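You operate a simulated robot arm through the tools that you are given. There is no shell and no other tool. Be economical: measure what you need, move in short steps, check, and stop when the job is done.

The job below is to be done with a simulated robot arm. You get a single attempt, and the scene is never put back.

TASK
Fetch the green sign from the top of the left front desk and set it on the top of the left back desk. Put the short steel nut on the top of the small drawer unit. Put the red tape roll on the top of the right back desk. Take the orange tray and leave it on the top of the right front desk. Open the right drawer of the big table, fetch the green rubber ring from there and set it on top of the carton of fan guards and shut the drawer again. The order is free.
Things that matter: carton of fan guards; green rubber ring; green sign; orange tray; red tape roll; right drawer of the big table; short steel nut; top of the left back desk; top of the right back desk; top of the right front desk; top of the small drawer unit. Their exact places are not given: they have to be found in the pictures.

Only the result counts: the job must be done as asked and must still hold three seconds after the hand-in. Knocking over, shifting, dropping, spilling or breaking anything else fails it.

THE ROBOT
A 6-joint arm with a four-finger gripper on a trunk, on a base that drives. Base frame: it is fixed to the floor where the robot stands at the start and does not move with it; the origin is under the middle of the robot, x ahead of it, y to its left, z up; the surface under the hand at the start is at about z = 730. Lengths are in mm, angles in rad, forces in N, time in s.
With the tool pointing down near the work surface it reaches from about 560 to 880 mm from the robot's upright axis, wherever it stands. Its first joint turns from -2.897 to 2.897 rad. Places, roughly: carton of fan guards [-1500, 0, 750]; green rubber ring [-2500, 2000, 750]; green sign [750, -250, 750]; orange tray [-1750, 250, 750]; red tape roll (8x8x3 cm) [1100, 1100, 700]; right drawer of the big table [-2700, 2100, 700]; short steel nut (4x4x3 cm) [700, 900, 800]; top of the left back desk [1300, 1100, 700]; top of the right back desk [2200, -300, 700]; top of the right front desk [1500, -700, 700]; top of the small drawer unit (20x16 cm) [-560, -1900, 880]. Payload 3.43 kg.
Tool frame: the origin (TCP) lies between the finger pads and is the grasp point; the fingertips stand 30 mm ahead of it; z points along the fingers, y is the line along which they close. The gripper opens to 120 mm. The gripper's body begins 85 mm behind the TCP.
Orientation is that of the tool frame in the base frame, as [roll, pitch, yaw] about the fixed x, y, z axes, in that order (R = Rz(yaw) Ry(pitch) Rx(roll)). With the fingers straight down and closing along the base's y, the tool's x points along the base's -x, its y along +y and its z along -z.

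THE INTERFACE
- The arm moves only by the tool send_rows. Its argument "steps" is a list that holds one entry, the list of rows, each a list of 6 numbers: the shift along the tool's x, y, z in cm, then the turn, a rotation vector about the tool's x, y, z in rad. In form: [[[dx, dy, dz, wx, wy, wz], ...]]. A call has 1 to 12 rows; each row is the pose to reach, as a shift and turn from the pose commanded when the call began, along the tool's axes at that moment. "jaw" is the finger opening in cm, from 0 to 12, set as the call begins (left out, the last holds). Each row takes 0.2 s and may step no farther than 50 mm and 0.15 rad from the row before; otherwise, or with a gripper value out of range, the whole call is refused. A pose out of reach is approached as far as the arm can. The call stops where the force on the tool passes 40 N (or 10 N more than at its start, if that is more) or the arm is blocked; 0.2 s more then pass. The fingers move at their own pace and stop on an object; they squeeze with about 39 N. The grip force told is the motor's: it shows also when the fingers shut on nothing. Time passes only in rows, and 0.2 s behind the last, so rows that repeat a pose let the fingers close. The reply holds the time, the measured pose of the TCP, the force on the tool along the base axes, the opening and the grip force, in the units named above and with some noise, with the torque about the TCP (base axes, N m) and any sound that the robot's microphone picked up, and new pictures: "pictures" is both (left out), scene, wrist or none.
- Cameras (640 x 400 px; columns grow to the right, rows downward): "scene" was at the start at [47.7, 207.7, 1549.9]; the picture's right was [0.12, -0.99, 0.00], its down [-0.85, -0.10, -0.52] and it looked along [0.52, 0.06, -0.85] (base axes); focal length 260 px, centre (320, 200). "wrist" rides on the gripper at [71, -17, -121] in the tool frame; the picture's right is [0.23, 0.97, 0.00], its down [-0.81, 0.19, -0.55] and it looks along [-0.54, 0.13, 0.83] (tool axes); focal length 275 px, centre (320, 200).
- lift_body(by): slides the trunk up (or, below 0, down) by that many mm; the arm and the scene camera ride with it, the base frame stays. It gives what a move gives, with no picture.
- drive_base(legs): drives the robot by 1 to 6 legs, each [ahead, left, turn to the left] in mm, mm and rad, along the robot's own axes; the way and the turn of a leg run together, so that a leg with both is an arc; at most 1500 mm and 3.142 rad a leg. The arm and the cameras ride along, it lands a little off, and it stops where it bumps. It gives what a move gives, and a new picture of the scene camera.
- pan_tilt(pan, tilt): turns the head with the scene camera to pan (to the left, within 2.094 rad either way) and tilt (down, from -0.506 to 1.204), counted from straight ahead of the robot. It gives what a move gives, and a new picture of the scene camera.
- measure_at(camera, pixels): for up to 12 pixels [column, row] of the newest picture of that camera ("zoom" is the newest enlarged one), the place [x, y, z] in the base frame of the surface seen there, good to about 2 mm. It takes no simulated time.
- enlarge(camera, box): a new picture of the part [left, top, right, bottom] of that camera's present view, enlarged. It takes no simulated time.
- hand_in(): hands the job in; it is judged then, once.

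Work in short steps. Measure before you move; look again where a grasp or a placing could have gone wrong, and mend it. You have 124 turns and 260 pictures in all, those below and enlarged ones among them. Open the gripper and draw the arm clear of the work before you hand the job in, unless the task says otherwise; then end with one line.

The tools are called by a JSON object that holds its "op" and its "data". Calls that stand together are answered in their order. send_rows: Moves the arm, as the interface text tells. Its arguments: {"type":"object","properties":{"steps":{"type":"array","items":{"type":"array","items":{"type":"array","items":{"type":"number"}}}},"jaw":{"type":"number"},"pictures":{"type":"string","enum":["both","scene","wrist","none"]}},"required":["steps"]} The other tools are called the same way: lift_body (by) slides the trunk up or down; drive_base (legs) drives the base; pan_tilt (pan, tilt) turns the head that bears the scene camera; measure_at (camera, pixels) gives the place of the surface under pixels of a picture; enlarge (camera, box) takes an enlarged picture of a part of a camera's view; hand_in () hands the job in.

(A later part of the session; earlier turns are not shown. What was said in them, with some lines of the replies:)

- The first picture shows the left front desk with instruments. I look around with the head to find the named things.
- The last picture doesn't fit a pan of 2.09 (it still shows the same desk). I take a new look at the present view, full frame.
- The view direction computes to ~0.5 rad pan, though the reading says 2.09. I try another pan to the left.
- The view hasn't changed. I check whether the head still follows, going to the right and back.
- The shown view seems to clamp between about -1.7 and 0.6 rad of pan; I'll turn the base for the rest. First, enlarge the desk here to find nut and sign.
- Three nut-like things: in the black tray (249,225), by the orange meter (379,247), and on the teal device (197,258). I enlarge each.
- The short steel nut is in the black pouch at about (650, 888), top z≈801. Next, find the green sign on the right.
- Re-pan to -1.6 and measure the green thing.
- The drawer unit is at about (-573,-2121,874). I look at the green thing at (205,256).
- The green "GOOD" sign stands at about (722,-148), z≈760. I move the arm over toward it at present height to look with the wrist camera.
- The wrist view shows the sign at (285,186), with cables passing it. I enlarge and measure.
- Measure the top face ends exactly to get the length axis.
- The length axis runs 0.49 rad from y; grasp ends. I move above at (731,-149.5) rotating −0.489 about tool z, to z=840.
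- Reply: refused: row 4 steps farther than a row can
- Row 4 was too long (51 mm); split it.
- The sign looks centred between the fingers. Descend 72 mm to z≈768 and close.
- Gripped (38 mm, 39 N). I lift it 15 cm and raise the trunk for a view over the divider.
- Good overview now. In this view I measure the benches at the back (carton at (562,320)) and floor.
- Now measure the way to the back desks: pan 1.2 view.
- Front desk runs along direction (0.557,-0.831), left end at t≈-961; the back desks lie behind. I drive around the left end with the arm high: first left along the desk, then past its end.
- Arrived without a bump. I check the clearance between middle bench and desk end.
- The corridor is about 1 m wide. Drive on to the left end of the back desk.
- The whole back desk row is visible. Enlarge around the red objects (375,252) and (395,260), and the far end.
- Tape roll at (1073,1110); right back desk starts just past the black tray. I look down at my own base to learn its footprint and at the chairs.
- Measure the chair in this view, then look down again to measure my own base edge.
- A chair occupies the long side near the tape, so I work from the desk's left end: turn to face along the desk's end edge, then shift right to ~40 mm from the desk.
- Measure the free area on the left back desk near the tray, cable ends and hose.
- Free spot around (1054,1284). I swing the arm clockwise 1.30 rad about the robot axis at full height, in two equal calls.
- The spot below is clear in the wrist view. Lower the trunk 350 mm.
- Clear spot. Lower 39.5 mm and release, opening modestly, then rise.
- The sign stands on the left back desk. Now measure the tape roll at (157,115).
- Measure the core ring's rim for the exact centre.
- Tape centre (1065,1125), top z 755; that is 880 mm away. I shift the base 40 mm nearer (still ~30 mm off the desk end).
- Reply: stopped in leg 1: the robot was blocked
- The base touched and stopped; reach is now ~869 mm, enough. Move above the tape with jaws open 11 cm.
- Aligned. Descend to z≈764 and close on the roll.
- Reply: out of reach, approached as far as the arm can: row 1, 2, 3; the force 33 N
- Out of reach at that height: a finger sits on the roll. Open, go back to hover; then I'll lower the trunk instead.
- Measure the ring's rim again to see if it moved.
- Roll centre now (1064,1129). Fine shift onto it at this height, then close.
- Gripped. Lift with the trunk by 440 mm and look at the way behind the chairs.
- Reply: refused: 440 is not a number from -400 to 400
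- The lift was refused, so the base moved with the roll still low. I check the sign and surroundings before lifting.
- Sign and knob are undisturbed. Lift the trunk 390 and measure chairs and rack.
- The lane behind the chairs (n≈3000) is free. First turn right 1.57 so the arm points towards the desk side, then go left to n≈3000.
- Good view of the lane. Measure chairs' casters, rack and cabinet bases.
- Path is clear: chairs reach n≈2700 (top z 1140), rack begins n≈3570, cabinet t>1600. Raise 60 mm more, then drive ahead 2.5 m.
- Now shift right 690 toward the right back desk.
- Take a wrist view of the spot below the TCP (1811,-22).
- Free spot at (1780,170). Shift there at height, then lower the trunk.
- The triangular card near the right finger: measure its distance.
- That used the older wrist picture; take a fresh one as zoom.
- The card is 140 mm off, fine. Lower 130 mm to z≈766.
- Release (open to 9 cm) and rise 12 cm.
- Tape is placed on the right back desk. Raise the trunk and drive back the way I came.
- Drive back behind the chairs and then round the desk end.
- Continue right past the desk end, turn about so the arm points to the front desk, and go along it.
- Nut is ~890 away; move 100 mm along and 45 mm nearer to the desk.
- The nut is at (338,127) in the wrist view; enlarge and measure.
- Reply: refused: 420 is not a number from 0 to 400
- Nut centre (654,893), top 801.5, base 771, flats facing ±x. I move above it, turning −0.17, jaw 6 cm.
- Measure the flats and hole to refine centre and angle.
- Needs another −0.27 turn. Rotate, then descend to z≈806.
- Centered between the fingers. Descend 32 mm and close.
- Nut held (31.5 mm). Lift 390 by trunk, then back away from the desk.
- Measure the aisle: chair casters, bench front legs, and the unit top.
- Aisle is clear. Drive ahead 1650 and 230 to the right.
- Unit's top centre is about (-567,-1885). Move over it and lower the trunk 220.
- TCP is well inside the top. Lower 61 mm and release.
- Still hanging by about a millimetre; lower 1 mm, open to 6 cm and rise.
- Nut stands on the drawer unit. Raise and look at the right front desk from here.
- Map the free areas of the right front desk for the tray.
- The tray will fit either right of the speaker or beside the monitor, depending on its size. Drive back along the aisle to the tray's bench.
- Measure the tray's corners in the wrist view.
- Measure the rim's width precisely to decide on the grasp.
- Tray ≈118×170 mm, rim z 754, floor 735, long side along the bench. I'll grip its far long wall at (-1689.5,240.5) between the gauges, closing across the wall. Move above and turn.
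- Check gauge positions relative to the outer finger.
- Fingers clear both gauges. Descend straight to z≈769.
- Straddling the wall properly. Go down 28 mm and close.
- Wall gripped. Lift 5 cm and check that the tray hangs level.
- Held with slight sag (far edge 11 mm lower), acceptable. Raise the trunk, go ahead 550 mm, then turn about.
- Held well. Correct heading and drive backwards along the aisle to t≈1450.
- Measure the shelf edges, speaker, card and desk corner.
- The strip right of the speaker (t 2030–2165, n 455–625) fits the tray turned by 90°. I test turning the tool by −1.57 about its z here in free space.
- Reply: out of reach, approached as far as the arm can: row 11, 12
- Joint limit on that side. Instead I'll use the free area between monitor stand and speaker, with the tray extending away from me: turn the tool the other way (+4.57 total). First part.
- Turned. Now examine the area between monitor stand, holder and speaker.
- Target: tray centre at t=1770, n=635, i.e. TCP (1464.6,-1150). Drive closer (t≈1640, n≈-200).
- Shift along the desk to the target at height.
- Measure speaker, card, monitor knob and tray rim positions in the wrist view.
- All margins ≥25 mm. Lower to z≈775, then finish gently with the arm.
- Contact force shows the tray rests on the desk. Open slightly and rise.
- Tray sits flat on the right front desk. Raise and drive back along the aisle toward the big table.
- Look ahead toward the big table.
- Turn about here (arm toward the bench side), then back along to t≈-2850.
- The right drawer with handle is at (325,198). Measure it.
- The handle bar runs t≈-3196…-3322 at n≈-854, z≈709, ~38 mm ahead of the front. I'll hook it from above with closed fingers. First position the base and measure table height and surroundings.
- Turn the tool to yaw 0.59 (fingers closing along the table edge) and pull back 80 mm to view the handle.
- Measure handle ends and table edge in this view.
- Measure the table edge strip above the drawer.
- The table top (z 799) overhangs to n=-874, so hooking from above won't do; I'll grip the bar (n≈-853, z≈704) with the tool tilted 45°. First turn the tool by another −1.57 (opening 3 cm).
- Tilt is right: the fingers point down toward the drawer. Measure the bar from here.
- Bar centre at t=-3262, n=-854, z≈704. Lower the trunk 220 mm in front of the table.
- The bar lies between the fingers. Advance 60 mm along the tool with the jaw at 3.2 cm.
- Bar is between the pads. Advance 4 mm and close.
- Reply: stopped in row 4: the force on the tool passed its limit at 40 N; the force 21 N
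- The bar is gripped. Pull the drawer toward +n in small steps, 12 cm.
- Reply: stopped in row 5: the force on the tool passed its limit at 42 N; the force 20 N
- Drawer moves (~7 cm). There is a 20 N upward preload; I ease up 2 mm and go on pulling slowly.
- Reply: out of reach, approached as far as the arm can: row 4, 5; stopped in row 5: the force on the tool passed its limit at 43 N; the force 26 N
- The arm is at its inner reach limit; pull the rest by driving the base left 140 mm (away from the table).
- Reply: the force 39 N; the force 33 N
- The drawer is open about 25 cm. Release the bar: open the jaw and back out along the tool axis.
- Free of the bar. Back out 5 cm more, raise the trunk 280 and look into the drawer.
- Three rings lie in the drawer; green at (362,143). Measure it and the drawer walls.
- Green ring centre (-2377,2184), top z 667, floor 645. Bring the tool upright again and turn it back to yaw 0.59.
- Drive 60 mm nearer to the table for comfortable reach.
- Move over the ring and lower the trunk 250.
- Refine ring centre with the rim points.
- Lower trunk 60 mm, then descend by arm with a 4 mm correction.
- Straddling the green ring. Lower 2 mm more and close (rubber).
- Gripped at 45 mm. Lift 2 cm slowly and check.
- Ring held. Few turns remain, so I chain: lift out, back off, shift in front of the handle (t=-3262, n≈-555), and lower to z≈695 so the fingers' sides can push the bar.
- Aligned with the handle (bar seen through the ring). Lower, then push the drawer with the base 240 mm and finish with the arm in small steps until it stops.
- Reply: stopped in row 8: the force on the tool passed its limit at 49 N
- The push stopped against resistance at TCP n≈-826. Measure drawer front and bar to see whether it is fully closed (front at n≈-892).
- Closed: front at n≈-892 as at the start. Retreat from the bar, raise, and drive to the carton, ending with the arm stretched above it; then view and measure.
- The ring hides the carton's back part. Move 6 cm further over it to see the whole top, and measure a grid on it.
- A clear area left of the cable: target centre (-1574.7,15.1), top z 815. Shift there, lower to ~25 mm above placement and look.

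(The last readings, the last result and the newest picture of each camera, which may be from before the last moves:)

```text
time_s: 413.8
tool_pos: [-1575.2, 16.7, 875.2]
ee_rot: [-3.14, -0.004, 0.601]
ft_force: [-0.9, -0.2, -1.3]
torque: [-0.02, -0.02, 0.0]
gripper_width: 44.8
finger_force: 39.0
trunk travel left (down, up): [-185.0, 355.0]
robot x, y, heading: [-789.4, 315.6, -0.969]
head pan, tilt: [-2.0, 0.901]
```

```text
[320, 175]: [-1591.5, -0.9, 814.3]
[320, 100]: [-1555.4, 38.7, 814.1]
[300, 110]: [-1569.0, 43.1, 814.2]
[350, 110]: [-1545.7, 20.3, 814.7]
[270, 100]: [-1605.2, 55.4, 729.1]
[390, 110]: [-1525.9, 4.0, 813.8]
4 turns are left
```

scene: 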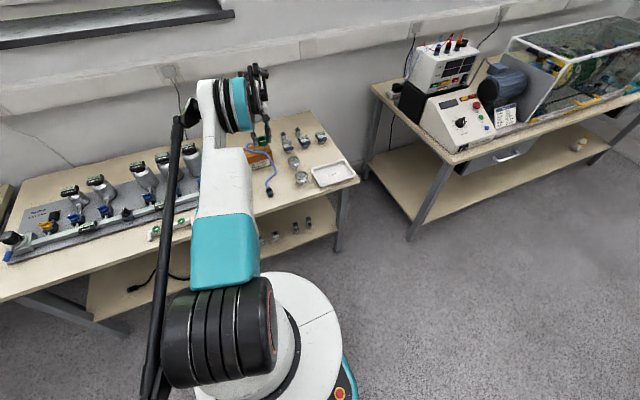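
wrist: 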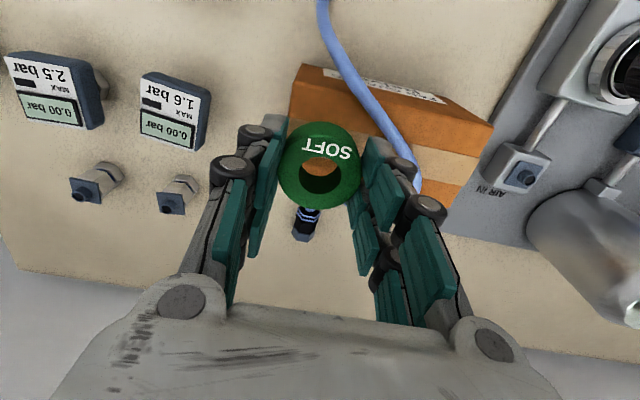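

Well centred over the free part of the carton. Lower 22.5 mm, release with a small opening, and rise.

{"op": "send_rows", "data": {"steps": [[[0, 0, 1.2, 0, 0, 0], [0, 0, 1.9, 0, 0, 0], [0, 0, 2.25, 0, 0, 0], [0, 0, 2.25, 0, 0, 0]]], "pictures": "none"}}

{"op": "send_rows", "data": {"steps": [[[0, 0, 0, 0, 0, 0], [0, 0, 0, 0, 0, 0], [0, 0, 0, 0, 0, 0]]], "jaw": 5.4, "pictures": "wrist"}}

{"op": "send_rows", "data": {"steps": [[[0, 0, -1, 0, 0, 0], [0, 0, -3, 0, 0, 0], [0, 0, -7, 0, 0, 0], [0, 0, -11, 0, 0, 0]]], "pictures": "wrist"}}

{"op": "lift_body", "data": {"by": 150}}

{"op": "enlarge", "data": {"camera": "wrist", "box": [0, 0, 640, 400]}}

```text
time_s: 414.8
tool_pos: [-1574.2, 16.5, 853.8]
ee_rot: [-3.14, -0.005, 0.601]
ft_force: [0.4, 0.1, 0.0]
torque: [0.02, -0.01, 0.0]
gripper_width: 44.5
finger_force: 39.3
trunk travel left (down, up): [-185.0, 355.0]
robot x, y, heading: [-790.1, 311.2, -0.965]
head pan, tilt: [-2.0, 0.901]
```

```text
time_s: 415.6
tool_pos: [-1573.3, 17.2, 853.7]
ee_rot: [-3.138, -0.004, 0.6]
ft_force: [0.6, -0.5, -0.2]
torque: [-0.01, 0.01, 0.02]
gripper_width: 53.8
finger_force: 0.0
trunk travel left (down, up): [-185.0, 355.0]
robot x, y, heading: [-793.5, 316.3, -0.97]
head pan, tilt: [-2.0, 0.901]
```

wrist: 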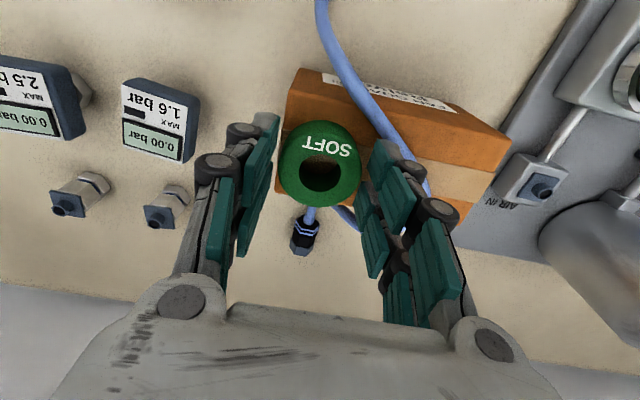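

```text
time_s: 416.6
tool_pos: [-1575.9, 15.7, 961.8]
ee_rot: [-3.139, -0.006, 0.601]
ft_force: [1.0, 0.3, -0.6]
torque: [0.02, 0.07, 0.0]
gripper_width: 53.8
finger_force: 0.0
trunk travel left (down, up): [-185.0, 355.0]
robot x, y, heading: [-785.0, 316.5, -0.97]
head pan, tilt: [-2.0, 0.901]
```

wrist: 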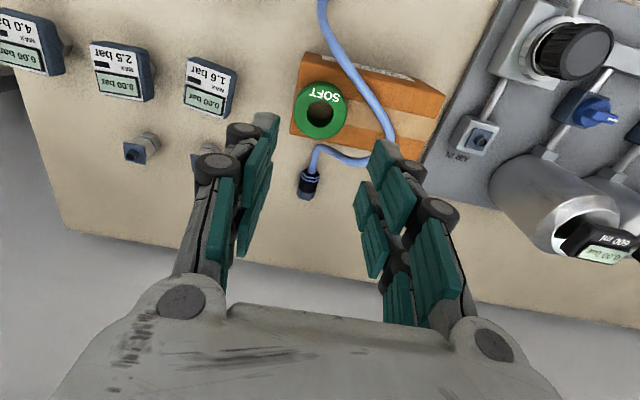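

```text
time_s: 418.3
tool_pos: [-1576.0, 15.6, 1113.0]
ee_rot: [-3.139, -0.004, 0.6]
ft_force: [0.9, -0.6, 0.1]
torque: [0.0, 0.01, 0.03]
gripper_width: 53.8
finger_force: 0.0
trunk travel left (down, up): [-335.0, 205.0]
robot x, y, heading: [-788.4, 309.9, -0.963]
head pan, tilt: [-2.0, 0.901]
```

```text
1.00 times, centred on (320, 200) of wrist (not enlarged: the box is as wide or as high as the picture)
3 turns are left
```

zoom: 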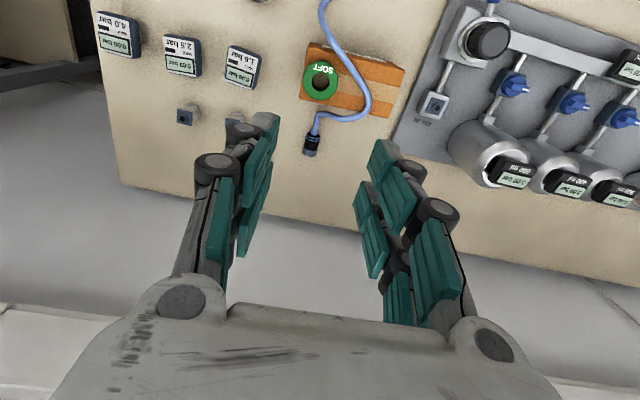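

The green ring lies flat on the carton at (320,80), the arm is clear of everything and the gripper is open. All five parts are done, so I hand the job in.

{"op": "hand_in", "data": {}}

```text
The job is handed in.
```

All five parts are done and the job is handed in: the sign, nut, tape roll and tray are in their places, the green ring is on the carton of fan guards, and the drawer is shut again. While I was positioning at the left back desk, the base touched the desk end or something next to it and stopped there. I saw nothing shifted in the pictures afterwards, but I did not measure that desk again.
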